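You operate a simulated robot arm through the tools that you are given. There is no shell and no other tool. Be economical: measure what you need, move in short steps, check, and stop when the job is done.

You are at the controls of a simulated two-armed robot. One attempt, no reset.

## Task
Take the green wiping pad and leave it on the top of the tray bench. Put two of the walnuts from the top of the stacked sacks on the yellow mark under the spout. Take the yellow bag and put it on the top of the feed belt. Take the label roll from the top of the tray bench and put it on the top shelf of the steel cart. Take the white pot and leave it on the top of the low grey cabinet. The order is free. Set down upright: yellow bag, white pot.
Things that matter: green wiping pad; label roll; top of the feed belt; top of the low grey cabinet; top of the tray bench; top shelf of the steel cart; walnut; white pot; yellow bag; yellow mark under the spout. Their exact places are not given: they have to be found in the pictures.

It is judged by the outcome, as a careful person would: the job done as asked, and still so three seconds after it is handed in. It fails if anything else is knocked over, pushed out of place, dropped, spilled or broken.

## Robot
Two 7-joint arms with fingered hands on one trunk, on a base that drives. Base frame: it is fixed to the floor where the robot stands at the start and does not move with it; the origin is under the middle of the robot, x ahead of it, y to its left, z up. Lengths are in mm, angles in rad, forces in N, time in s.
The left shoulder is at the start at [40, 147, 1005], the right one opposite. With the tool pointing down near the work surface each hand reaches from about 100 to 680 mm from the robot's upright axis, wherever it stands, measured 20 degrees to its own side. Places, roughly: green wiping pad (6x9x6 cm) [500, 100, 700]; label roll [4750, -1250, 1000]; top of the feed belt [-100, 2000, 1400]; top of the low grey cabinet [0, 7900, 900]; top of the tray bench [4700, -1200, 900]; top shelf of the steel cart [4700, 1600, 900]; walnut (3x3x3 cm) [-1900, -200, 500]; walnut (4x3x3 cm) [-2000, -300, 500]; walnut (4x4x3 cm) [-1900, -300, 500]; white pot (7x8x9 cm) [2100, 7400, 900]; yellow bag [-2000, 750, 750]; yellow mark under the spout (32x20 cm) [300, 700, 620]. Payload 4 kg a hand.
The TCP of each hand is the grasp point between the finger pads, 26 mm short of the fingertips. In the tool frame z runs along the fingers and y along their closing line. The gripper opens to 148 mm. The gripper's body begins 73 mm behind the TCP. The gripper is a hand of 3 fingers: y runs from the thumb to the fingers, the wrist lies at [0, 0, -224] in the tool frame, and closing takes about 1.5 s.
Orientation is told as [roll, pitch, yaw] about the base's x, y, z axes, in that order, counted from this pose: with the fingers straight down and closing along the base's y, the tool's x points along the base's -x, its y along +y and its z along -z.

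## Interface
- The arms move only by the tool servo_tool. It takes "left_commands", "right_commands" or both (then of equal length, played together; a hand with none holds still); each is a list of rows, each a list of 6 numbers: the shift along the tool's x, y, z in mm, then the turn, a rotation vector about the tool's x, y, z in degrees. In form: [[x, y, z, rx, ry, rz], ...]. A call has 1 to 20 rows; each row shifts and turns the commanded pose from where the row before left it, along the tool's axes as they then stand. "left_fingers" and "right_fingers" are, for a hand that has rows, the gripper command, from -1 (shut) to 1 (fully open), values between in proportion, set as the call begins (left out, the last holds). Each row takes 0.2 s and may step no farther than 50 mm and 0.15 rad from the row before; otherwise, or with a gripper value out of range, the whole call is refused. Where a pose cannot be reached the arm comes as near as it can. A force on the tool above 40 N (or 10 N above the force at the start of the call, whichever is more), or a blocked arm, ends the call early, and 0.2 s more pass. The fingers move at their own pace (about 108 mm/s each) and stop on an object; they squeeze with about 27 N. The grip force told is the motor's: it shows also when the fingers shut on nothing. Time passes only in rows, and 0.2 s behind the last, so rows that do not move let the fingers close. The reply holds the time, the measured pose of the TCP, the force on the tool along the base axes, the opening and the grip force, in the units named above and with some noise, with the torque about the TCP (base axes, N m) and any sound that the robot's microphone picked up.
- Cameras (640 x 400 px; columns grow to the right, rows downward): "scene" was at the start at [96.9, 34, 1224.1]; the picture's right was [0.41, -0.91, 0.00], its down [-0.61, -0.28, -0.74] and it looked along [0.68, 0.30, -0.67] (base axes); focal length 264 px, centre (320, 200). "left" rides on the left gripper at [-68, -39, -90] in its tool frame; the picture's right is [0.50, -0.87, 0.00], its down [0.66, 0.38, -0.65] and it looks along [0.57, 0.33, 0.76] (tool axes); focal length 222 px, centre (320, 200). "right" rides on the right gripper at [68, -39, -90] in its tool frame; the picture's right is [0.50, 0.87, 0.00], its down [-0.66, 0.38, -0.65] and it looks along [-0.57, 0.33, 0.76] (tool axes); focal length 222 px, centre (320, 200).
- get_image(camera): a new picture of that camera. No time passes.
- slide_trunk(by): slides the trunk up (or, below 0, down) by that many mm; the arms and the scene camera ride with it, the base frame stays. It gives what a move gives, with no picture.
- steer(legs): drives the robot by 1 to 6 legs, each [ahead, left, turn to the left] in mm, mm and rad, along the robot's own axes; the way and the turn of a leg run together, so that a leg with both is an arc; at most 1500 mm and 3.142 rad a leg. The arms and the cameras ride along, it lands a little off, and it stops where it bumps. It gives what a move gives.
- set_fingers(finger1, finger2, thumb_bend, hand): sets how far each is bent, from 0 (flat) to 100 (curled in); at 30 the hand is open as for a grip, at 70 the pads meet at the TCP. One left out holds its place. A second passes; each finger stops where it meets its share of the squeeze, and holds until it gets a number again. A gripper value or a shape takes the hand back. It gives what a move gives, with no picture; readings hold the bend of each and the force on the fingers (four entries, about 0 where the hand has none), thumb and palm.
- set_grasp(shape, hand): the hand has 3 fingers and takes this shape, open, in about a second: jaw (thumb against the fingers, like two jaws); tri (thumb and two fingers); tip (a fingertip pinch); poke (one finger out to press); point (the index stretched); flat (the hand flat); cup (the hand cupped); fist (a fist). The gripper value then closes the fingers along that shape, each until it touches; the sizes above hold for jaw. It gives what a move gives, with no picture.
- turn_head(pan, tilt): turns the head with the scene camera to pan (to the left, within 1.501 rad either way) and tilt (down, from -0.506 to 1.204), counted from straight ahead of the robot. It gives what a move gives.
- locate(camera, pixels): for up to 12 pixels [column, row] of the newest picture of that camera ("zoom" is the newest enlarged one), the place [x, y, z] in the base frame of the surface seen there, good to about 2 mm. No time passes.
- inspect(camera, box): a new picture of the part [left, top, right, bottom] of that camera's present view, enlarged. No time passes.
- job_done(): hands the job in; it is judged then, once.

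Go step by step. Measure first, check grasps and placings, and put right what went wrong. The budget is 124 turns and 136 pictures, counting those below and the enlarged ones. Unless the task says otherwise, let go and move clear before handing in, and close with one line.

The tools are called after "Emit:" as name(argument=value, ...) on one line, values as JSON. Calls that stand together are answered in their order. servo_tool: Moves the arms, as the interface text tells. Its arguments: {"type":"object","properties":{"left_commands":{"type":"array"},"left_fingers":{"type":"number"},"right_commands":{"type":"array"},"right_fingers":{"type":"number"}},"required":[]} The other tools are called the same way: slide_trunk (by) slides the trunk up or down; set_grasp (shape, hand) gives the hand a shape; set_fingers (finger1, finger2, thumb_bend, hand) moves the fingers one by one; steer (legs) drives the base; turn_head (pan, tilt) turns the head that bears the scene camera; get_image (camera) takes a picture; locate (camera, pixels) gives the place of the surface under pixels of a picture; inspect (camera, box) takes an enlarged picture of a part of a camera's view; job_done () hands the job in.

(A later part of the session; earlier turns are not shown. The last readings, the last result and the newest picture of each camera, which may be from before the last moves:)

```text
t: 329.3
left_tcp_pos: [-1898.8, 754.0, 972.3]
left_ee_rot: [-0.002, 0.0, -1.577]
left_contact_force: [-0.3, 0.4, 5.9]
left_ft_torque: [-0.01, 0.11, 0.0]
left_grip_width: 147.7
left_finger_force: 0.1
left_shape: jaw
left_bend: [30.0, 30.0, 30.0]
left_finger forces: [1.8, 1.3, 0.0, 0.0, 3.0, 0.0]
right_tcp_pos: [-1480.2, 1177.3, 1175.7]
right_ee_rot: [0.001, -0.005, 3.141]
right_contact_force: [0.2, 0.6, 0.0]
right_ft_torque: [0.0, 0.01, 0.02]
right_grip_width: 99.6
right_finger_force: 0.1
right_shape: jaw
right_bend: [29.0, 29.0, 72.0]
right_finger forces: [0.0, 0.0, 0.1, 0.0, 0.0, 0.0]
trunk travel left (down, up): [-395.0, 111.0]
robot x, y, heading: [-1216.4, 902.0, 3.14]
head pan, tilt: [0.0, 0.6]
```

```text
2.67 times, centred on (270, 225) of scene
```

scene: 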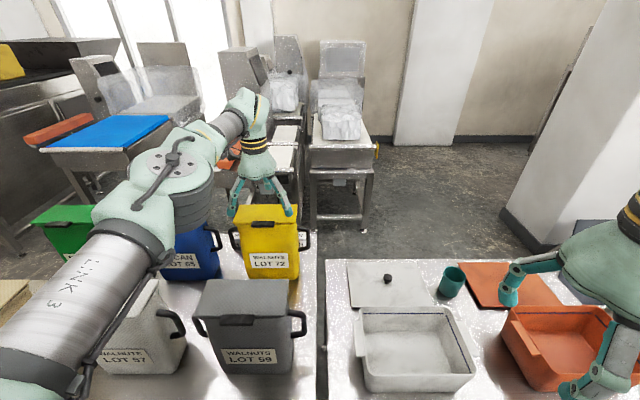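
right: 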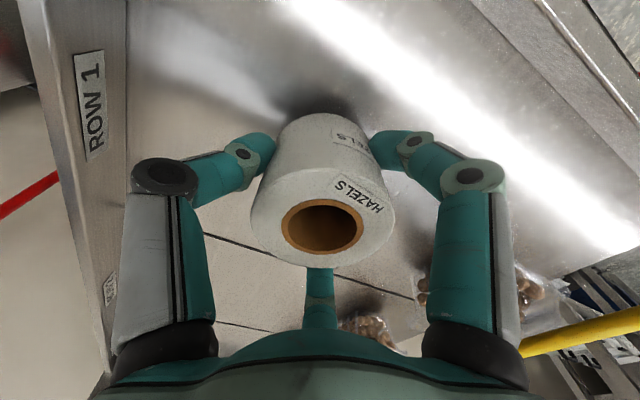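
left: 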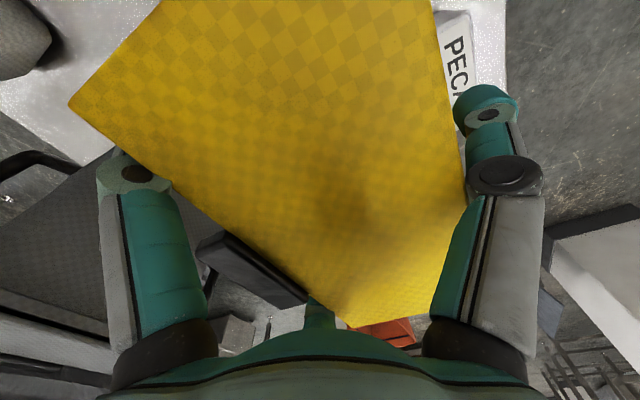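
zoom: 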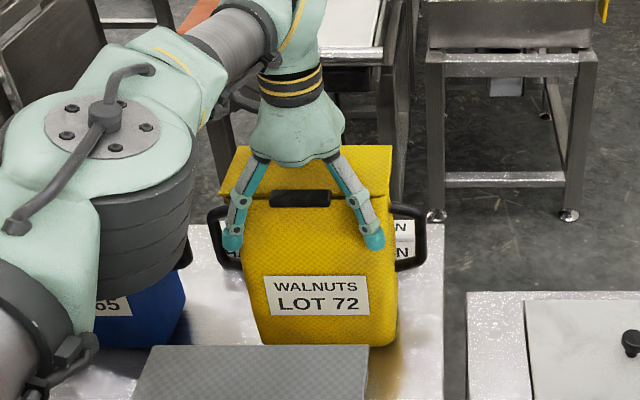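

The two fingers are in front, straddling the bar, with the thumb behind, only lightly touching (6 N). I'll close.

Emit:
servo_tool(left_commands=[[0, 0, 0, 0, 0, 0], [0, 0, 0, 0, 0, 0], [0, 0, 0, 0, 0, 0], [0, 0, 0, 0, 0, 0], [0, 0, 0, 0, 0, 0], [0, 0, 0, 0, 0, 0], [0, 0, 0, 0, 0, 0]], left_fingers=-1)

Emit:
inspect(camera="scene", box=[200, 150, 340, 300])

```text
t: 330.9
left_tcp_pos: [-1899.1, 754.5, 971.5]
left_ee_rot: [-0.001, 0.001, -1.574]
left_contact_force: [-0.2, 0.3, -0.9]
left_ft_torque: [-0.02, -0.11, -0.03]
left_grip_width: 83.8
left_finger_force: 26.7
left_shape: jaw
left_bend: [78.0, 38.0, 69.0]
left_finger forces: [21.1, 20.3, 0.1, 0.1, 41.9, 0.0]
right_tcp_pos: [-1481.6, 1176.7, 1175.8]
right_ee_rot: [-0.001, -0.005, 3.14]
right_contact_force: [0.2, 0.2, -0.9]
right_ft_torque: [-0.01, -0.04, -0.04]
right_grip_width: 99.5
right_finger_force: 0.2
right_shape: jaw
right_bend: [29.0, 29.0, 72.0]
right_finger forces: [0.0, 0.0, 0.1, 0.0, 0.0, 0.1]
trunk travel left (down, up): [-395.0, 111.0]
robot x, y, heading: [-1217.1, 903.9, 3.138]
head pan, tilt: [0.0, 0.6]
```

```text
2.67 times, centred on (270, 225) of scene
```

zoom: 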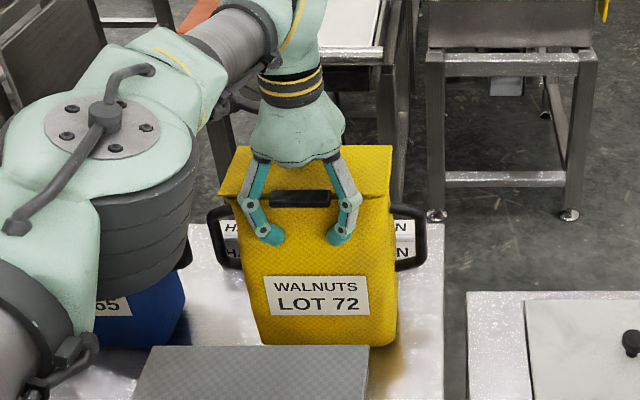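

It's gripped at 84 mm with all three fingers loaded. I'll lift gently with the arm, watching the force.

Emit:
servo_tool(left_commands=[[0, 0, -8, 0, 0, 0], [0, 0, -12, 0, 0, 0], [0, 0, -20, 0, 0, 0], [0, 0, 0, 0, 0, 0]])

Emit:
inspect(camera="scene", box=[200, 150, 340, 300])

```text
t: 331.9
left_tcp_pos: [-1900.9, 754.9, 1009.2]
left_ee_rot: [-0.002, 0.0, -1.574]
left_contact_force: [-1.3, 0.2, -10.4]
left_ft_torque: [0.01, -0.14, -0.02]
left_grip_width: 83.7
left_finger_force: 27.1
left_shape: jaw
left_bend: [78.0, 38.0, 69.0]
left_finger forces: [21.1, 20.3, 0.0, 0.0, 41.2, 0.0]
right_tcp_pos: [-1481.8, 1177.4, 1175.3]
right_ee_rot: [0.0, -0.005, 3.143]
right_contact_force: [0.5, 0.7, 0.6]
right_ft_torque: [-0.03, -0.02, 0.0]
right_grip_width: 99.5
right_finger_force: 0.2
right_shape: jaw
right_bend: [29.0, 29.0, 72.0]
right_finger forces: [0.1, 0.0, 0.0, 0.0, 0.0, 0.0]
trunk travel left (down, up): [-395.0, 111.0]
robot x, y, heading: [-1219.3, 904.4, 3.135]
head pan, tilt: [0.0, 0.6]
```

```text
2.67 times, centred on (270, 225) of scene
```

zoom: 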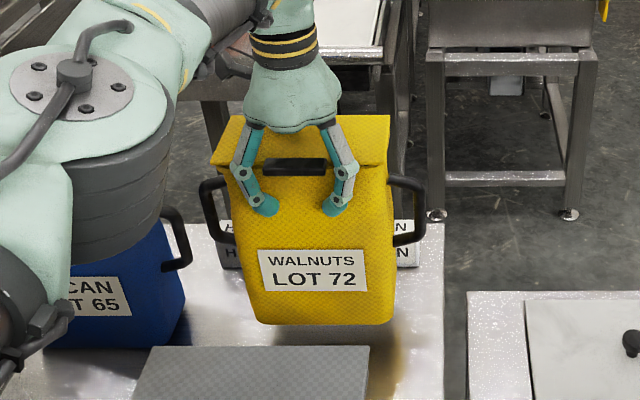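

The bag is up and weighs about 10 N. I'll pull 80 mm toward me within the gap, raise the trunk and arm until its base clears the grey bags (needs TCP z≥1240).

Emit:
servo_tool(left_commands=[[0, 40, -10, 0, 0, 0], [0, 40, -10, 0, 0, 0], [0, 0, 0, 0, 0, 0]])

Emit:
slide_trunk(by=110)

Emit:
servo_tool(left_commands=[[0, 0, -30, 0, 0, 0], [0, 0, -30, 0, 0, 0], [0, 0, -30, 0, 0, 0], [0, 0, -30, 0, 0, 0], [0, 0, 0, 0, 0, 0]])

Emit:
get_image(camera="scene")

```text
t: 332.7
left_tcp_pos: [-1821.0, 754.5, 1029.6]
left_ee_rot: [-0.001, -0.002, -1.574]
left_contact_force: [-0.5, -0.2, -11.1]
left_ft_torque: [0.01, -0.16, -0.01]
left_grip_width: 79.4
left_finger_force: 27.0
left_shape: jaw
left_bend: [78.0, 78.0, 70.0]
left_finger forces: [20.7, 20.3, 0.1, 0.0, 40.4, 0.0]
right_tcp_pos: [-1483.0, 1177.5, 1174.2]
right_ee_rot: [0.001, -0.003, 3.141]
right_contact_force: [-0.4, -0.4, -0.8]
right_ft_torque: [-0.02, -0.04, 0.0]
right_grip_width: 99.7
right_finger_force: 0.0
right_shape: jaw
right_bend: [29.0, 29.0, 72.0]
right_finger forces: [0.0, 0.0, 0.1, 0.1, 0.0, 0.0]
trunk travel left (down, up): [-395.0, 111.0]
robot x, y, heading: [-1215.4, 901.4, 3.137]
head pan, tilt: [0.0, 0.6]
```

```text
t: 334.1
left_tcp_pos: [-1820.2, 752.8, 1139.4]
left_ee_rot: [0.002, 0.001, -1.574]
left_contact_force: [-0.2, 0.4, -10.8]
left_ft_torque: [0.0, -0.18, 0.0]
left_grip_width: 79.5
left_finger_force: 27.0
left_shape: jaw
left_bend: [78.0, 78.0, 70.0]
left_finger forces: [20.7, 20.4, 0.0, 0.1, 40.4, 0.0]
right_tcp_pos: [-1481.6, 1175.8, 1285.2]
right_ee_rot: [0.0, -0.003, 3.143]
right_contact_force: [0.5, -0.3, -0.2]
right_ft_torque: [0.01, -0.03, 0.02]
right_grip_width: 99.6
right_finger_force: 0.0
right_shape: jaw
right_bend: [29.0, 29.0, 72.0]
right_finger forces: [0.0, 0.1, 0.0, 0.1, 0.1, 0.0]
trunk travel left (down, up): [-505.0, 1.0]
robot x, y, heading: [-1219.3, 902.1, 3.137]
head pan, tilt: [0.0, 0.6]
```

```text
t: 335.3
left_tcp_pos: [-1821.1, 753.7, 1260.3]
left_ee_rot: [0.0, 0.0, -1.574]
left_contact_force: [-0.2, 1.2, -10.9]
left_ft_torque: [-0.01, -0.22, -0.02]
left_grip_width: 79.2
left_finger_force: 26.5
left_shape: jaw
left_bend: [78.0, 78.0, 70.0]
left_finger forces: [20.7, 20.1, 0.1, 0.1, 40.5, 0.0]
right_tcp_pos: [-1481.4, 1176.7, 1284.6]
right_ee_rot: [0.0, -0.004, 3.141]
right_contact_force: [0.2, -0.4, 0.6]
right_ft_torque: [-0.01, 0.01, 0.04]
right_grip_width: 99.4
right_finger_force: 0.0
right_shape: jaw
right_bend: [29.0, 29.0, 72.0]
right_finger forces: [0.0, 0.0, 0.0, 0.0, 0.0, 0.0]
trunk travel left (down, up): [-505.0, 1.0]
robot x, y, heading: [-1217.6, 903.8, 3.136]
head pan, tilt: [0.0, 0.6]
```

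```text
45 pictures are left
```

scene: 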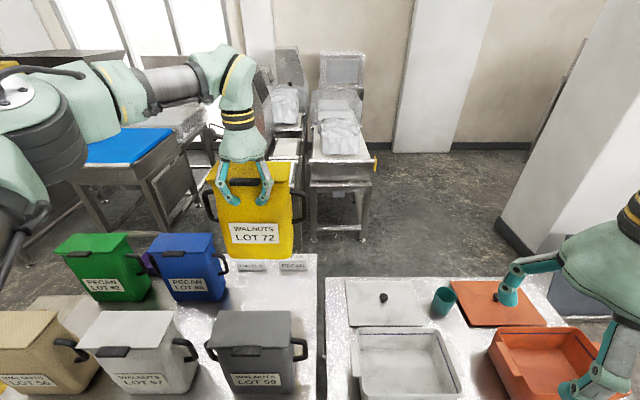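

The bag's base is at z≈1049, above the grey bags. I'll lift 20 mm more, back away 650 mm and look toward the feed belt.

Emit:
servo_tool(left_commands=[[0, 0, -25, 0, 0, 0], [0, 0, 0, 0, 0, 0]])

Emit:
steer(legs=[[-650, 0, 0], [0, 0, -0.9]])

Emit:
turn_head(pan=-0.4, tilt=0.3)

Emit:
get_image(camera="scene")

```text
t: 335.9
left_tcp_pos: [-1819.4, 754.7, 1286.0]
left_ee_rot: [0.001, 0.0, -1.574]
left_contact_force: [-0.5, 0.1, -10.6]
left_ft_torque: [0.0, -0.23, 0.02]
left_grip_width: 79.0
left_finger_force: 26.7
left_shape: jaw
left_bend: [78.0, 78.0, 70.0]
left_finger forces: [20.9, 20.2, 0.0, 0.1, 40.3, 0.1]
right_tcp_pos: [-1482.0, 1177.2, 1283.6]
right_ee_rot: [0.0, -0.002, 3.142]
right_contact_force: [-0.3, -0.2, -0.4]
right_ft_torque: [-0.02, 0.01, -0.04]
right_grip_width: 99.5
right_finger_force: 0.0
right_shape: jaw
right_bend: [29.0, 29.0, 72.0]
right_finger forces: [0.0, 0.0, 0.1, 0.1, 0.0, 0.0]
trunk travel left (down, up): [-505.0, 1.0]
robot x, y, heading: [-1215.6, 899.6, 3.142]
head pan, tilt: [0.0, 0.6]
```

```text
t: 341.2
left_tcp_pos: [-1137.4, 1147.9, 1282.5]
left_ee_rot: [0.008, 0.001, -2.225]
left_contact_force: [0.4, -0.2, -9.4]
left_ft_torque: [-0.05, -0.14, -0.06]
left_grip_width: 78.5
left_finger_force: 26.9
left_shape: jaw
left_bend: [78.0, 78.0, 70.0]
left_finger forces: [21.1, 20.7, 0.1, 0.0, 40.8, 0.0]
right_tcp_pos: [-617.0, 1277.5, 1284.8]
right_ee_rot: [-0.016, -0.002, 2.507]
right_contact_force: [-0.8, -0.7, -0.1]
right_ft_torque: [0.0, 0.03, 0.04]
right_grip_width: 99.7
right_finger_force: 0.1
right_shape: jaw
right_bend: [29.0, 29.0, 72.0]
right_finger forces: [0.0, 0.0, 0.0, 0.0, 0.0, 0.0]
trunk travel left (down, up): [-505.0, 1.0]
robot x, y, heading: [-561.1, 901.9, 2.491]
head pan, tilt: [0.0, 0.6]
stopped in leg 2: the robot was blocked; the commanded pose is now the measured one
```

```text
t: 342.1
left_tcp_pos: [-1137.8, 1147.7, 1285.6]
left_ee_rot: [0.003, 0.004, -2.226]
left_contact_force: [0.0, 0.0, -10.7]
left_ft_torque: [-0.1, -0.15, -0.02]
left_grip_width: 78.4
left_finger_force: 27.1
left_shape: jaw
left_bend: [78.0, 78.0, 70.0]
left_finger forces: [21.2, 20.6, 0.0, 0.0, 40.9, 0.1]
right_tcp_pos: [-615.0, 1277.0, 1284.8]
right_ee_rot: [-0.015, 0.001, 2.509]
right_contact_force: [1.5, 0.4, 0.2]
right_ft_torque: [-0.04, -0.02, 0.0]
right_grip_width: 100.0
right_finger_force: 0.1
right_shape: jaw
right_bend: [29.0, 29.0, 72.0]
right_finger forces: [0.0, 0.0, 0.0, 0.0, 0.0, 0.0]
trunk travel left (down, up): [-505.0, 1.0]
robot x, y, heading: [-561.4, 900.4, 2.493]
head pan, tilt: [-0.4, 0.3]
```

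```text
44 pictures are left
```

scene: 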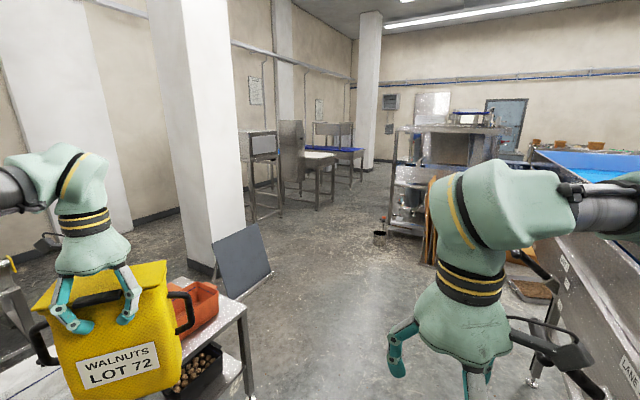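

The turn was blocked: my right elbow met the feed machine on the right. I'll turn back 0.25 rad and move away west, then look at the machine.

Emit:
steer(legs=[[0, 0, 0.25]])

Emit:
turn_head(pan=-1.2, tilt=0.45)

Emit:
get_image(camera="scene")

```text
t: 343.4
left_tcp_pos: [-1176.0, 999.7, 1285.3]
left_ee_rot: [0.001, 0.001, -1.976]
left_contact_force: [0.1, -0.1, -10.7]
left_ft_torque: [-0.1, -0.19, 0.02]
left_grip_width: 78.4
left_finger_force: 27.1
left_shape: jaw
left_bend: [78.0, 78.0, 70.0]
left_finger forces: [20.8, 20.5, 0.0, 0.0, 40.7, 0.1]
right_tcp_pos: [-703.7, 1255.4, 1285.3]
right_ee_rot: [-0.013, -0.002, 2.758]
right_contact_force: [0.1, 0.0, -0.8]
right_ft_torque: [-0.01, 0.0, 0.01]
right_grip_width: 99.6
right_finger_force: 0.1
right_shape: jaw
right_bend: [29.0, 29.0, 72.0]
right_finger forces: [0.0, 0.1, 0.1, 0.1, 0.0, 0.0]
trunk travel left (down, up): [-505.0, 1.0]
robot x, y, heading: [-560.5, 902.7, 2.739]
head pan, tilt: [-0.4, 0.3]
```

```text
t: 344.5
left_tcp_pos: [-1175.7, 998.7, 1286.2]
left_ee_rot: [0.003, 0.003, -1.974]
left_contact_force: [-0.2, 0.1, -10.3]
left_ft_torque: [-0.08, -0.18, 0.0]
left_grip_width: 78.5
left_finger_force: 26.8
left_shape: jaw
left_bend: [78.0, 78.0, 70.0]
left_finger forces: [20.8, 20.5, 0.0, 0.0, 40.7, 0.1]
right_tcp_pos: [-702.9, 1255.3, 1284.7]
right_ee_rot: [-0.013, -0.001, 2.757]
right_contact_force: [0.4, 0.1, 0.4]
right_ft_torque: [0.01, -0.03, 0.03]
right_grip_width: 99.8
right_finger_force: 0.0
right_shape: jaw
right_bend: [29.0, 29.0, 72.0]
right_finger forces: [0.0, 0.0, 0.0, 0.0, 0.0, 0.0]
trunk travel left (down, up): [-505.0, 1.0]
robot x, y, heading: [-566.8, 902.5, 2.739]
head pan, tilt: [-1.201, 0.45]
```

```text
43 pictures are left
```

scene: 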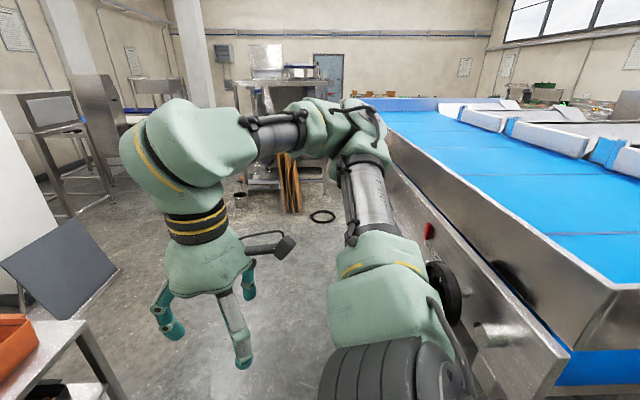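

The feed belt is a broad blue belt beyond a low side rim at (450,190). I'll locate belt and rim points.

Emit:
locate(camera="scene", pixels=[[430, 145], [470, 160], [520, 200], [580, 220], [620, 270], [500, 220], [560, 265], [430, 170], [400, 130], [480, 130], [560, 360], [430, 232]])

Emit:
inspect(camera="scene", box=[370, 80, 640, 300])

```text
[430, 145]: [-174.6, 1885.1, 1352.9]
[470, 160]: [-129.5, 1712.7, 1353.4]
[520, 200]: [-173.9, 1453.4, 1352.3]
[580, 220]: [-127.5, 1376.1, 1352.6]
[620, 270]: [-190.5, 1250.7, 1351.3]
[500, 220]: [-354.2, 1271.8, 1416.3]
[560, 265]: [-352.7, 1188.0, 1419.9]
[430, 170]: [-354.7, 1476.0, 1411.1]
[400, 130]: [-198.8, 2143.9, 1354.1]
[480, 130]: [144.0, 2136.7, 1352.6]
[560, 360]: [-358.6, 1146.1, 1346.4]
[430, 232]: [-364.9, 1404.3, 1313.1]
```

```text
1.82 times, centred on (505, 190) of scene
```

zoom: 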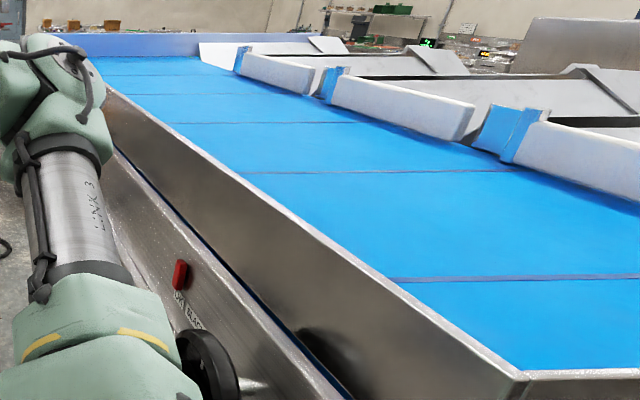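

The belt surface is z≈1352 with a west rim top at z≈1415 (x≈−354). The bag base must clear 1420, so I'll retract the left hand to 400 mm ahead and raise it, while tucking the right hand.

Emit:
servo_tool(left_commands=[[0, 42, 0, 0, 0, 0], [0, 42, 0, 0, 0, 0], [0, 42, 0, 0, 0, 0], [0, 42, 0, 0, 0, 0], [0, 37, 0, 0, 0, 0], [0, 0, -45, 0, 0, 0], [0, 0, -45, 0, 0, 0], [0, 0, -45, 0, 0, 0], [0, 0, -45, 0, 0, 0], [0, 0, -45, 0, 0, 0], [0, 0, -45, 0, 0, 0], [0, 0, -45, 0, 0, 0], [0, 0, -45, 0, 0, 0], [0, 0, 0, 0, 0, 0]], right_commands=[[25, 0, 0, 0, 0, 0], [25, 0, 0, 0, 0, 0], [25, 0, 0, 0, 0, 0], [25, 0, 0, 0, 0, 0], [0, 0, 0, 0, 0, 0], [0, 0, 0, 0, 0, 0], [0, 0, 0, 0, 0, 0], [0, 0, 0, 0, 0, 0], [0, 0, 0, 0, 0, 0], [0, 0, 0, 0, 0, 0], [0, 0, 0, 0, 0, 0], [0, 0, 0, 0, 0, 0], [0, 0, 0, 0, 0, 0], [0, 0, 0, 0, 0, 0]])

Emit:
turn_head(pan=0.3, tilt=0.2)

Emit:
get_image(camera="scene")

```text
t: 347.5
left_tcp_pos: [-978.8, 910.2, 1609.4]
left_ee_rot: [0.001, 0.006, -1.975]
left_contact_force: [0.9, 0.3, -10.4]
left_ft_torque: [-0.05, -0.2, -0.01]
left_grip_width: 78.1
left_finger_force: 26.5
left_shape: jaw
left_bend: [78.0, 78.0, 70.0]
left_finger forces: [20.7, 20.0, 0.1, 0.0, 40.3, 0.0]
left hand out of reach, approached as far as the arm can: row 13
right_tcp_pos: [-670.8, 1242.3, 1295.6]
right_ee_rot: [-0.015, -0.001, 2.759]
right_contact_force: [0.3, -0.1, 1.3]
right_ft_torque: [0.04, -0.01, 0.02]
right_grip_width: 99.5
right_finger_force: 0.1
right_shape: jaw
right_bend: [29.0, 29.0, 72.0]
right_finger forces: [0.0, 0.0, 0.0, 0.0, 0.0, 0.1]
right hand out of reach, approached as far as the arm can: row 2, 3, 4
trunk travel left (down, up): [-505.0, 1.0]
robot x, y, heading: [-565.5, 902.5, 2.742]
head pan, tilt: [-1.201, 0.45]
```

```text
t: 349.1
left_tcp_pos: [-978.2, 913.6, 1609.8]
left_ee_rot: [-0.001, 0.001, -1.975]
left_contact_force: [-0.1, -0.6, -10.6]
left_ft_torque: [-0.07, -0.16, -0.06]
left_grip_width: 78.0
left_finger_force: 27.2
left_shape: jaw
left_bend: [78.0, 78.0, 70.0]
left_finger forces: [20.7, 20.0, 0.0, 0.0, 40.2, 0.0]
right_tcp_pos: [-669.4, 1242.8, 1294.6]
right_ee_rot: [-0.013, -0.002, 2.757]
right_contact_force: [0.0, -0.2, 0.0]
right_ft_torque: [0.02, -0.03, 0.01]
right_grip_width: 99.5
right_finger_force: 0.0
right_shape: jaw
right_bend: [29.0, 29.0, 72.0]
right_finger forces: [0.0, 0.1, 0.0, 0.0, 0.0, 0.0]
trunk travel left (down, up): [-505.0, 1.0]
robot x, y, heading: [-564.3, 902.4, 2.736]
head pan, tilt: [0.3, 0.201]
```

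```text
41 pictures are left
```

scene: 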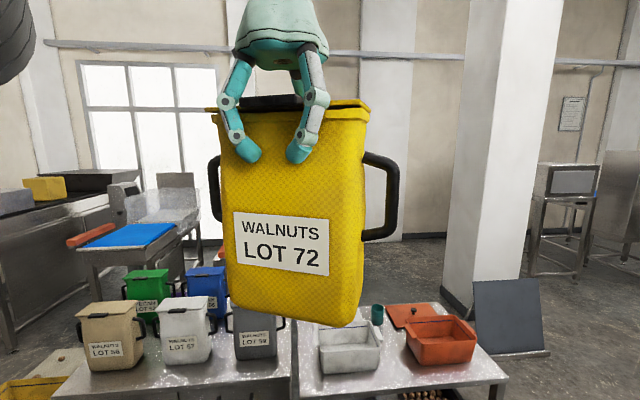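

At 385 mm ahead the hand tops out at z≈1609 (bag base 1398). Closer in it should go higher, so I'll pull back 100 mm and raise again.

Emit:
servo_tool(left_commands=[[0, 45, 0, 0, 0, 0], [0, 45, 0, 0, 0, 0], [0, 10, 0, 0, 0, 0], [0, 0, -20, 0, 0, 0], [0, 0, -20, 0, 0, 0], [0, 0, 0, 0, 0, 0]])

Emit:
turn_head(pan=-1.45, tilt=0.4)

Emit:
get_image(camera="scene")

```text
t: 350.5
left_tcp_pos: [-886.4, 877.5, 1611.3]
left_ee_rot: [0.0, 0.004, -1.975]
left_contact_force: [0.7, 0.3, -10.5]
left_ft_torque: [-0.05, -0.15, 0.02]
left_grip_width: 78.0
left_finger_force: 27.0
left_shape: jaw
left_bend: [78.0, 78.0, 70.0]
left_finger forces: [20.4, 19.7, 0.1, 0.1, 39.7, 0.0]
left hand out of reach, approached as far as the arm can: row 4, 5
right_tcp_pos: [-669.8, 1242.6, 1294.5]
right_ee_rot: [-0.015, -0.001, 2.758]
right_contact_force: [-0.9, -0.1, 0.0]
right_ft_torque: [0.01, -0.01, 0.01]
right_grip_width: 99.7
right_finger_force: 0.1
right_shape: jaw
right_bend: [29.0, 29.0, 72.0]
right_finger forces: [0.0, 0.0, 0.0, 0.1, 0.1, 0.1]
trunk travel left (down, up): [-505.0, 1.0]
robot x, y, heading: [-562.9, 904.9, 2.744]
head pan, tilt: [0.3, 0.201]
```

```text
t: 352.3
left_tcp_pos: [-886.4, 879.3, 1611.4]
left_ee_rot: [0.001, 0.004, -1.975]
left_contact_force: [-0.9, -0.2, -10.6]
left_ft_torque: [-0.11, -0.15, -0.02]
left_grip_width: 77.8
left_finger_force: 27.0
left_shape: jaw
left_bend: [78.0, 78.0, 70.0]
left_finger forces: [20.2, 19.7, 0.0, 0.1, 39.6, 0.0]
right_tcp_pos: [-669.5, 1243.8, 1294.4]
right_ee_rot: [-0.014, -0.002, 2.76]
right_contact_force: [-0.8, -0.7, -0.2]
right_ft_torque: [0.02, 0.0, -0.01]
right_grip_width: 99.6
right_finger_force: 0.1
right_shape: jaw
right_bend: [29.0, 29.0, 72.0]
right_finger forces: [0.1, 0.0, 0.1, 0.0, 0.0, 0.0]
trunk travel left (down, up): [-505.0, 1.0]
robot x, y, heading: [-562.4, 901.6, 2.741]
head pan, tilt: [-1.45, 0.4]
```

```text
40 pictures are left
```

scene: 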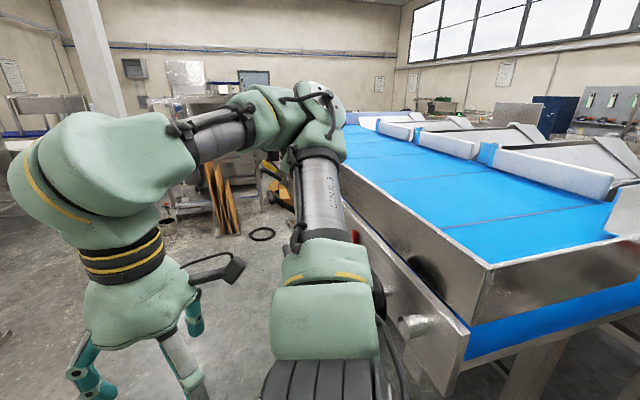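

Tool-down height is capped near 1610 by the wrist, so I'll plan a 30° forward tilt while crossing the rim, then straighten over the belt. First I'll drive to mid-corridor (−958,1950) and face east.

Emit:
steer(legs=[[430, 0, 0], [0, 0, -1.17], [880, 0, 0], [0, 0, -1.57]])

Emit:
turn_head(pan=-0.3, tilt=0.4)

Emit:
get_image(camera="scene")

```text
t: 365.9
left_tcp_pos: [-666.2, 2091.1, 1611.9]
left_ee_rot: [-0.001, 0.005, 1.556]
left_contact_force: [0.6, 0.4, -10.4]
left_ft_torque: [0.01, 0.18, 0.03]
left_grip_width: 77.5
left_finger_force: 27.0
left_shape: jaw
left_bend: [78.0, 78.0, 70.0]
left_finger forces: [19.3, 19.2, 0.0, 0.1, 38.2, 0.1]
right_tcp_pos: [-727.8, 1670.9, 1295.7]
right_ee_rot: [-0.013, -0.003, 0.005]
right_contact_force: [-0.1, -0.4, -0.3]
right_ft_torque: [0.03, 0.01, 0.04]
right_grip_width: 99.7
right_finger_force: 0.1
right_shape: jaw
right_bend: [29.0, 29.0, 72.0]
right_finger forces: [0.0, 0.0, 0.1, 0.0, 0.0, 0.0]
trunk travel left (down, up): [-505.0, 1.0]
robot x, y, heading: [-957.2, 1948.1, -0.009]
head pan, tilt: [-1.45, 0.4]
```

```text
t: 367.2
left_tcp_pos: [-666.8, 2090.4, 1611.0]
left_ee_rot: [0.001, 0.004, 1.555]
left_contact_force: [0.4, -0.1, -11.4]
left_ft_torque: [0.03, 0.18, -0.02]
left_grip_width: 77.7
left_finger_force: 27.5
left_shape: jaw
left_bend: [78.0, 78.0, 70.0]
left_finger forces: [19.3, 19.3, 0.0, 0.0, 38.3, 0.0]
right_tcp_pos: [-727.5, 1671.5, 1294.0]
right_ee_rot: [-0.015, -0.001, 0.005]
right_contact_force: [0.5, 0.0, -0.2]
right_ft_torque: [0.04, 0.02, -0.01]
right_grip_width: 99.7
right_finger_force: 0.1
right_shape: jaw
right_bend: [29.0, 29.0, 72.0]
right_finger forces: [0.1, 0.0, 0.0, 0.0, 0.1, 0.0]
trunk travel left (down, up): [-505.0, 1.0]
robot x, y, heading: [-960.0, 1945.5, -0.011]
head pan, tilt: [-0.3, 0.4]
```

```text
39 pictures are left
```

scene: 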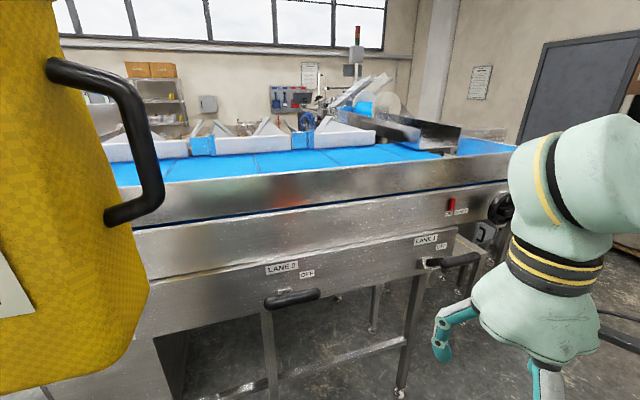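

There are lane handles protruding at (290,297) and (450,260), which I must not touch. I'll locate those and the rim.

Emit:
locate(camera="scene", pixels=[[290, 298], [318, 292], [270, 303], [455, 258], [430, 262], [240, 215], [240, 180], [150, 190], [300, 215], [200, 260], [265, 330], [200, 170]])

Emit:
inspect(camera="scene", box=[100, 130, 480, 330])

```text
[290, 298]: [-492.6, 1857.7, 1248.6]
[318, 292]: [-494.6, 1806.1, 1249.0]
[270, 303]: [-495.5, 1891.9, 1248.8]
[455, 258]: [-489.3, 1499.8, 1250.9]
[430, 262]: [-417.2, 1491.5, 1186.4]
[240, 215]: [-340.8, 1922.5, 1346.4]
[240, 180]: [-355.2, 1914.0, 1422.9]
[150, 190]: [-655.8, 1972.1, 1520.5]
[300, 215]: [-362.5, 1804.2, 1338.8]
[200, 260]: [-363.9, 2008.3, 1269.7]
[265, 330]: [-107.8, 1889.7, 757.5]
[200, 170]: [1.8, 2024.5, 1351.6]
```

```text
1.68 times, centred on (290, 230) of scene
```

zoom: 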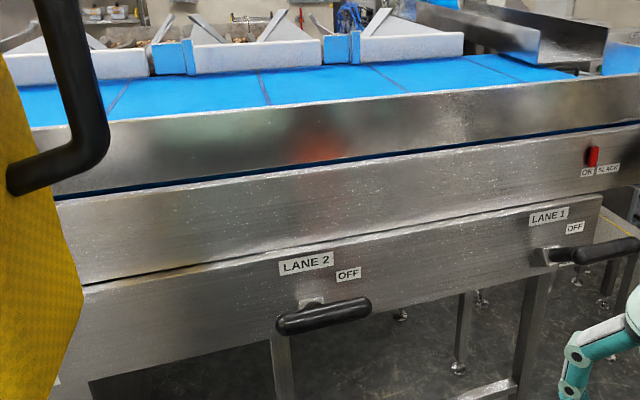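

Lane 2's handle (x≈−494, z≈1249, y 1806–1892) limits me to standing at x≈−735, which is enough reach. I'll tilt the bag 40° (bottom toward the belt) here, raise it and check.

Emit:
servo_tool(left_commands=[[0, 0, 0, 8, 0, 0], [0, 0, 0, 8, 0, 0], [0, 0, 0, 8, 0, 0], [0, 0, 0, 8, 0, 0], [0, 0, 0, 8, 0, 0], [0, -16, -19, 0, 0, 0], [0, -16, -19, 0, 0, 0], [0, 0, 0, 0, 0, 0]])

Emit:
turn_head(pan=0.35, tilt=0.1)

Emit:
get_image(camera="scene")

```text
t: 369.1
left_tcp_pos: [-665.5, 2092.2, 1661.7]
left_ee_rot: [-0.699, 0.001, 1.556]
left_contact_force: [-0.2, -0.5, -10.7]
left_ft_torque: [0.07, 0.82, 0.0]
left_grip_width: 77.6
left_finger_force: 27.2
left_shape: jaw
left_bend: [78.0, 78.0, 70.0]
left_finger forces: [22.2, 21.9, 0.0, 0.0, 36.8, 0.1]
right_tcp_pos: [-727.8, 1670.3, 1293.8]
right_ee_rot: [-0.013, -0.003, 0.006]
right_contact_force: [1.1, 0.2, -0.7]
right_ft_torque: [-0.02, 0.0, -0.01]
right_grip_width: 99.7
right_finger_force: 0.1
right_shape: jaw
right_bend: [29.0, 29.0, 72.0]
right_finger forces: [0.0, 0.0, 0.0, 0.0, 0.0, 0.0]
trunk travel left (down, up): [-505.0, 1.0]
robot x, y, heading: [-956.0, 1944.4, -0.01]
head pan, tilt: [-0.3, 0.4]
```

```text
t: 370.1
left_tcp_pos: [-666.5, 2090.2, 1661.0]
left_ee_rot: [-0.698, 0.004, 1.556]
left_contact_force: [1.0, 0.2, -10.9]
left_ft_torque: [0.01, 0.81, 0.03]
left_grip_width: 77.5
left_finger_force: 26.6
left_shape: jaw
left_bend: [78.0, 78.0, 70.0]
left_finger forces: [22.2, 21.8, 0.0, 0.0, 36.7, 0.1]
right_tcp_pos: [-727.7, 1670.9, 1294.9]
right_ee_rot: [-0.012, -0.002, 0.005]
right_contact_force: [-0.2, 0.5, 0.6]
right_ft_torque: [0.01, -0.01, -0.01]
right_grip_width: 99.5
right_finger_force: 0.0
right_shape: jaw
right_bend: [29.0, 29.0, 72.0]
right_finger forces: [0.0, 0.0, 0.0, 0.0, 0.1, 0.0]
trunk travel left (down, up): [-505.0, 1.0]
robot x, y, heading: [-953.7, 1942.5, -0.014]
head pan, tilt: [0.351, 0.099]
```

```text
37 pictures are left
```

scene: 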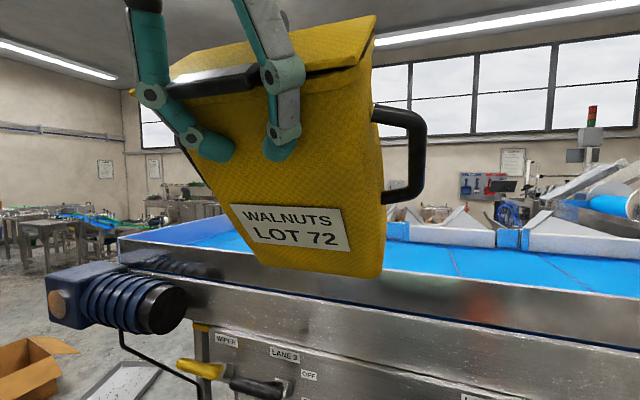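

The bag is tilted and secure at z 1661. I'll check the motor at (110,300) and lane 3/wiper handles before moving in.

Emit:
locate(camera="scene", pixels=[[60, 300], [115, 300], [165, 310], [180, 365], [255, 385], [210, 369], [320, 275], [370, 275], [250, 255], [200, 235], [420, 280], [375, 262]])

```text
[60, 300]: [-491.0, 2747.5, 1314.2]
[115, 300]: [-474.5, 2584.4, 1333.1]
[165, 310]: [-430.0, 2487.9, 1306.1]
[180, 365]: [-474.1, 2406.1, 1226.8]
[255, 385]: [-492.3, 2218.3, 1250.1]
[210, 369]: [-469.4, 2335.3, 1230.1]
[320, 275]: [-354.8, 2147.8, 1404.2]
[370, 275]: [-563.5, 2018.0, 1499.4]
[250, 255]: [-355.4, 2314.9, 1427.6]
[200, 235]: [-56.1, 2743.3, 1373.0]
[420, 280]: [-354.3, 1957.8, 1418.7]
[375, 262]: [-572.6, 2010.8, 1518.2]
```

The bag's lowest edge (≈1474) clears the rim (≤1428). I'll advance 220 mm.

Emit:
steer(legs=[[220, 0, 0]])

Emit:
get_image(camera="scene")

```text
t: 371.8
left_tcp_pos: [-452.1, 2086.6, 1663.3]
left_ee_rot: [-0.704, 0.004, 1.552]
left_contact_force: [-0.8, 0.9, -10.3]
left_ft_torque: [-0.02, 0.81, 0.04]
left_grip_width: 77.7
left_finger_force: 27.2
left_shape: jaw
left_bend: [78.0, 78.0, 70.0]
left_finger forces: [22.3, 22.0, 0.0, 0.0, 36.8, 0.0]
right_tcp_pos: [-512.2, 1667.6, 1295.6]
right_ee_rot: [-0.014, -0.006, 0.001]
right_contact_force: [-1.3, -0.4, 0.6]
right_ft_torque: [-0.04, -0.04, 0.0]
right_grip_width: 99.9
right_finger_force: 0.1
right_shape: jaw
right_bend: [29.0, 29.0, 72.0]
right_finger forces: [0.0, 0.0, 0.1, 0.1, 0.0, 0.0]
trunk travel left (down, up): [-505.0, 1.0]
robot x, y, heading: [-735.6, 1946.6, -0.017]
head pan, tilt: [0.351, 0.099]
```

```text
36 pictures are left
```

scene: 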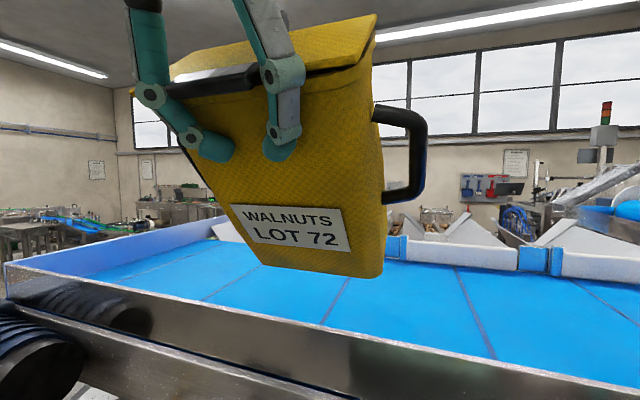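

Clear over the belt. I'll move forward 162 mm tilted, lower to z≈1590, then straighten to upright.

Emit:
servo_tool(left_commands=[[0, -24.8, 20.8, 0, 0, 0], [0, -24.8, 20.8, 0, 0, 0], [0, -24.8, 20.8, 0, 0, 0], [0, -24.8, 20.8, 0, 0, 0], [0, -24.8, 20.8, 0, 0, 0], [0, 23.5, 28, 0, 0, 0], [0, 23.5, 28, 0, 0, 0], [0, 0, 0, 0, 0, 0]])

Emit:
servo_tool(left_commands=[[0, 0, 0, -8, 0, 0], [0, 0, 0, -8, 0, 0], [0, 0, 0, -8, 0, 0], [0, 0, 0, -8, 0, 0], [0, 0, 0, -8, 0, 0], [0, 0, 0, 0, 0, 0]])

Emit:
turn_head(pan=0.35, tilt=0.25)

Emit:
get_image(camera="scene")

```text
t: 373.6
left_tcp_pos: [-281.1, 2083.9, 1587.8]
left_ee_rot: [-0.697, 0.003, 1.552]
left_contact_force: [0.4, -1.1, -9.8]
left_ft_torque: [0.05, 0.81, 0.0]
left_grip_width: 77.7
left_finger_force: 27.2
left_shape: jaw
left_bend: [78.0, 78.0, 70.0]
left_finger forces: [22.1, 21.8, 0.0, 0.0, 37.2, 0.0]
right_tcp_pos: [-507.2, 1666.1, 1295.2]
right_ee_rot: [-0.012, -0.001, 0.002]
right_contact_force: [-0.6, -0.4, 0.4]
right_ft_torque: [0.04, 0.0, -0.02]
right_grip_width: 99.5
right_finger_force: 0.0
right_shape: jaw
right_bend: [29.0, 29.0, 72.0]
right_finger forces: [0.1, 0.1, 0.0, 0.0, 0.0, 0.0]
trunk travel left (down, up): [-505.0, 1.0]
robot x, y, heading: [-736.5, 1939.9, -0.015]
head pan, tilt: [0.351, 0.099]
```

```text
t: 375.0
left_tcp_pos: [-285.5, 2082.6, 1582.8]
left_ee_rot: [-0.001, 0.003, 1.551]
left_contact_force: [0.3, 1.0, -10.5]
left_ft_torque: [0.04, 0.19, -0.01]
left_grip_width: 77.4
left_finger_force: 27.3
left_shape: jaw
left_bend: [78.0, 78.0, 70.0]
left_finger forces: [20.2, 20.1, 0.0, 0.1, 40.0, 0.0]
left hand out of reach, approached as far as the arm can: row 5
right_tcp_pos: [-508.4, 1665.8, 1295.1]
right_ee_rot: [-0.015, -0.002, 0.001]
right_contact_force: [0.5, 0.2, 1.1]
right_ft_torque: [-0.03, -0.02, 0.0]
right_grip_width: 99.7
right_finger_force: 0.0
right_shape: jaw
right_bend: [29.0, 29.0, 72.0]
right_finger forces: [0.0, 0.0, 0.0, 0.0, 0.0, 0.2]
trunk travel left (down, up): [-505.0, 1.0]
robot x, y, heading: [-731.7, 1942.9, -0.014]
head pan, tilt: [0.351, 0.099]
```

```text
t: 375.7
left_tcp_pos: [-285.6, 2084.3, 1583.0]
left_ee_rot: [-0.002, 0.004, 1.553]
left_contact_force: [0.1, 0.2, -11.0]
left_ft_torque: [0.01, 0.13, 0.0]
left_grip_width: 77.4
left_finger_force: 26.9
left_shape: jaw
left_bend: [78.0, 78.0, 70.0]
left_finger forces: [20.2, 20.0, 0.1, 0.0, 40.0, 0.1]
right_tcp_pos: [-506.9, 1667.1, 1296.1]
right_ee_rot: [-0.013, -0.001, 0.001]
right_contact_force: [0.2, 0.3, -0.9]
right_ft_torque: [-0.02, 0.03, 0.01]
right_grip_width: 99.6
right_finger_force: 0.0
right_shape: jaw
right_bend: [29.0, 29.0, 72.0]
right_finger forces: [0.0, 0.1, 0.0, 0.0, 0.1, 0.1]
trunk travel left (down, up): [-505.0, 1.0]
robot x, y, heading: [-731.6, 1943.8, -0.014]
head pan, tilt: [0.351, 0.25]
```

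```text
35 pictures are left
```

scene: 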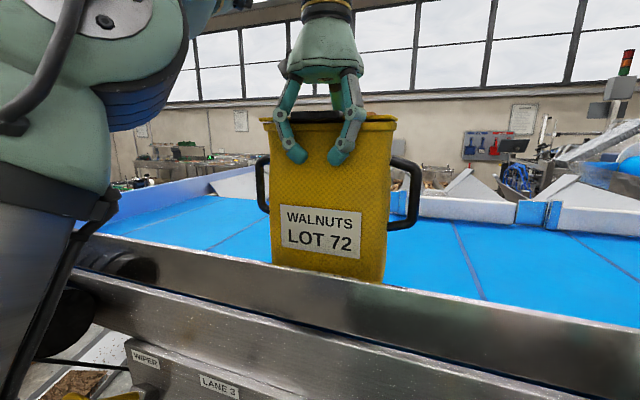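

The bag is upright over the belt, inside the rim. I'll lower it gently to contact (≈1563).

Emit:
servo_tool(left_commands=[[0, 0, 8, 0, 0, 0], [0, 0, 6, 0, 0, 0], [0, 0, 3, 0, 0, 0], [0, 0, 2, 0, 0, 0], [0, 0, 0, 0, 0, 0]])

Emit:
inspect(camera="scene", box=[220, 90, 460, 310])

```text
t: 376.9
left_tcp_pos: [-286.0, 2084.3, 1564.8]
left_ee_rot: [-0.005, 0.004, 1.551]
left_contact_force: [2.3, 1.7, 7.8]
left_ft_torque: [0.04, -0.05, 0.11]
left_grip_width: 77.6
left_finger_force: 27.0
left_shape: jaw
left_bend: [79.0, 79.0, 70.0]
left_finger forces: [19.1, 19.0, 0.0, 0.0, 40.8, 0.0]
right_tcp_pos: [-506.4, 1666.8, 1295.9]
right_ee_rot: [-0.014, -0.001, 0.003]
right_contact_force: [0.3, -0.7, -0.3]
right_ft_torque: [-0.03, 0.0, 0.01]
right_grip_width: 99.8
right_finger_force: 0.0
right_shape: jaw
right_bend: [29.0, 29.0, 72.0]
right_finger forces: [0.1, 0.1, 0.1, 0.1, 0.0, 0.0]
trunk travel left (down, up): [-505.0, 1.0]
robot x, y, heading: [-737.0, 1942.1, -0.01]
head pan, tilt: [0.351, 0.25]
```

```text
1.82 times, centred on (340, 200) of scene
```

zoom: 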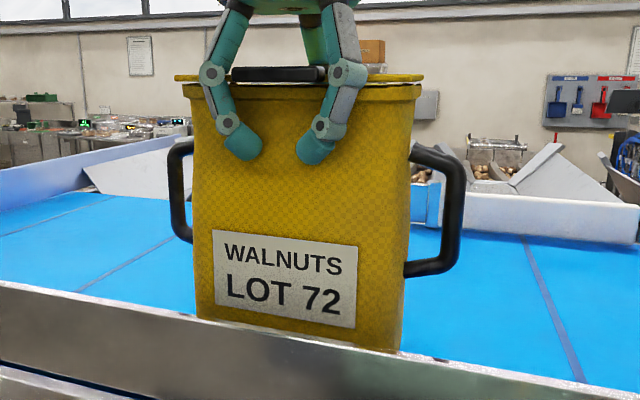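

The bag stands on the belt. There's little headroom, so I'll release with the fingers fully flat to splay wide, then raise and look.

Emit:
set_fingers(hand="left", finger1=0, finger2=0, thumb_bend=0)

Emit:
servo_tool(left_commands=[[0, 0, -10, 0, 0, 0], [0, 0, -15, 0, 0, 0], [0, 0, -18, 0, 0, 0], [0, 0, 0, 0, 0, 0]])

Emit:
get_image(camera="scene")

Emit:
get_image(camera="left")

```text
t: 377.9
left_tcp_pos: [-288.2, 2083.9, 1565.2]
left_ee_rot: [-0.001, 0.001, 1.553]
left_contact_force: [-0.6, -0.1, 0.1]
left_ft_torque: [0.01, -0.05, 0.02]
left_grip_width: 178.9
left_finger_force: 0.1
left_shape: fingers
left_bend: [0.0, 0.0, 0.0]
left_finger forces: [0.0, 0.1, 0.0, 0.1, 0.0, 0.0]
right_tcp_pos: [-509.6, 1667.3, 1295.2]
right_ee_rot: [-0.01, -0.004, 0.002]
right_contact_force: [-0.3, 0.1, 0.5]
right_ft_torque: [0.02, -0.03, 0.01]
right_grip_width: 99.6
right_finger_force: 0.0
right_shape: jaw
right_bend: [29.0, 29.0, 72.0]
right_finger forces: [0.0, 0.0, 0.0, 0.0, 0.0, 0.0]
trunk travel left (down, up): [-505.0, 1.0]
robot x, y, heading: [-734.8, 1943.0, -0.013]
head pan, tilt: [0.351, 0.25]
```

```text
t: 378.9
left_tcp_pos: [-294.8, 2084.9, 1589.3]
left_ee_rot: [-0.002, 0.005, 1.552]
left_contact_force: [0.1, -0.1, -0.6]
left_ft_torque: [-0.01, 0.02, 0.03]
left_grip_width: 179.1
left_finger_force: 0.1
left_shape: fingers
left_bend: [0.0, 0.0, 0.0]
left_finger forces: [0.0, 0.0, 0.0, 0.0, 0.0, 0.0]
left hand out of reach, approached as far as the arm can: row 2, 3
right_tcp_pos: [-506.7, 1667.5, 1294.9]
right_ee_rot: [-0.014, -0.001, 0.002]
right_contact_force: [0.3, 0.0, -0.3]
right_ft_torque: [-0.01, 0.0, -0.01]
right_grip_width: 99.8
right_finger_force: 0.1
right_shape: jaw
right_bend: [29.0, 29.0, 72.0]
right_finger forces: [0.0, 0.1, 0.0, 0.0, 0.0, 0.0]
trunk travel left (down, up): [-505.0, 1.0]
robot x, y, heading: [-737.9, 1944.7, -0.011]
head pan, tilt: [0.351, 0.25]
```

```text
33 pictures are left
```

scene: 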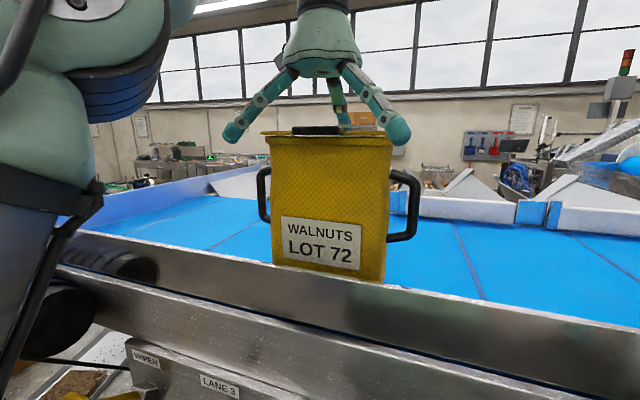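

```text
32 pictures are left
```

left: 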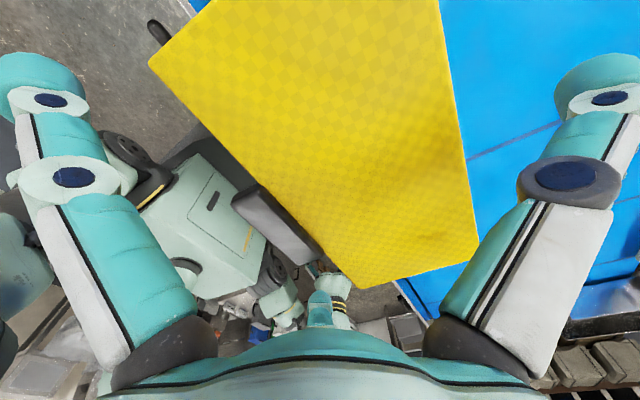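

Released; the bag stands upright and the splayed fingers are near lid level. I'll pull back 15 mm, then tilt progressively while rising so the rear thumb lifts over the lid.

Emit:
servo_tool(left_commands=[[0, 8, 0, 0, 0, 0], [0, 7, -3, 0, 0, 0], [0, 0, -5, 6, 0, 0], [0, -1, -6, 6, 0, 0], [0, -3, -9, 6, 0, 0], [0, -4, -10, 6, 0, 0], [0, -6, -12, 6, 0, 0], [0, -8, -12, 6, 0, 0], [0, -9, -13, 4, 0, 0], [0, 0, 0, 0, 0, 0]])

Emit:
get_image(camera="scene")

```text
t: 381.1
left_tcp_pos: [-306.7, 2084.8, 1666.2]
left_ee_rot: [-0.702, 0.005, 1.551]
left_contact_force: [-0.1, -0.7, -0.9]
left_ft_torque: [0.02, 0.03, -0.01]
left_grip_width: 179.0
left_finger_force: 0.0
left_shape: fingers
left_bend: [0.0, 0.0, 0.0]
left_finger forces: [0.0, 0.0, 0.0, 0.0, 0.0, 0.0]
right_tcp_pos: [-507.1, 1667.2, 1295.2]
right_ee_rot: [-0.011, -0.001, 0.003]
right_contact_force: [0.1, -0.5, 0.1]
right_ft_torque: [-0.01, -0.03, 0.03]
right_grip_width: 99.6
right_finger_force: 0.1
right_shape: jaw
right_bend: [29.0, 29.0, 72.0]
right_finger forces: [0.0, 0.1, 0.0, 0.1, 0.0, 0.0]
trunk travel left (down, up): [-505.0, 1.0]
robot x, y, heading: [-731.7, 1942.4, -0.011]
head pan, tilt: [0.351, 0.25]
```

```text
31 pictures are left
```

scene: 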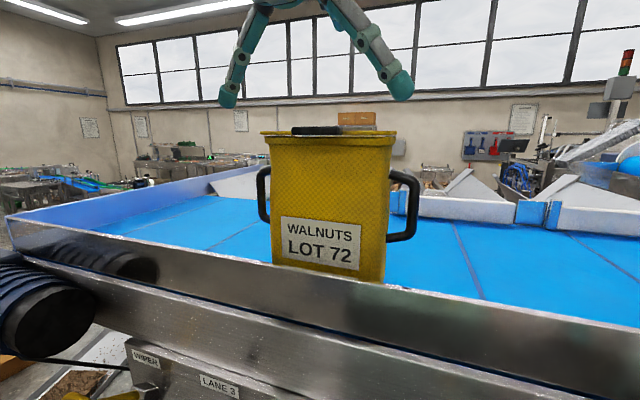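

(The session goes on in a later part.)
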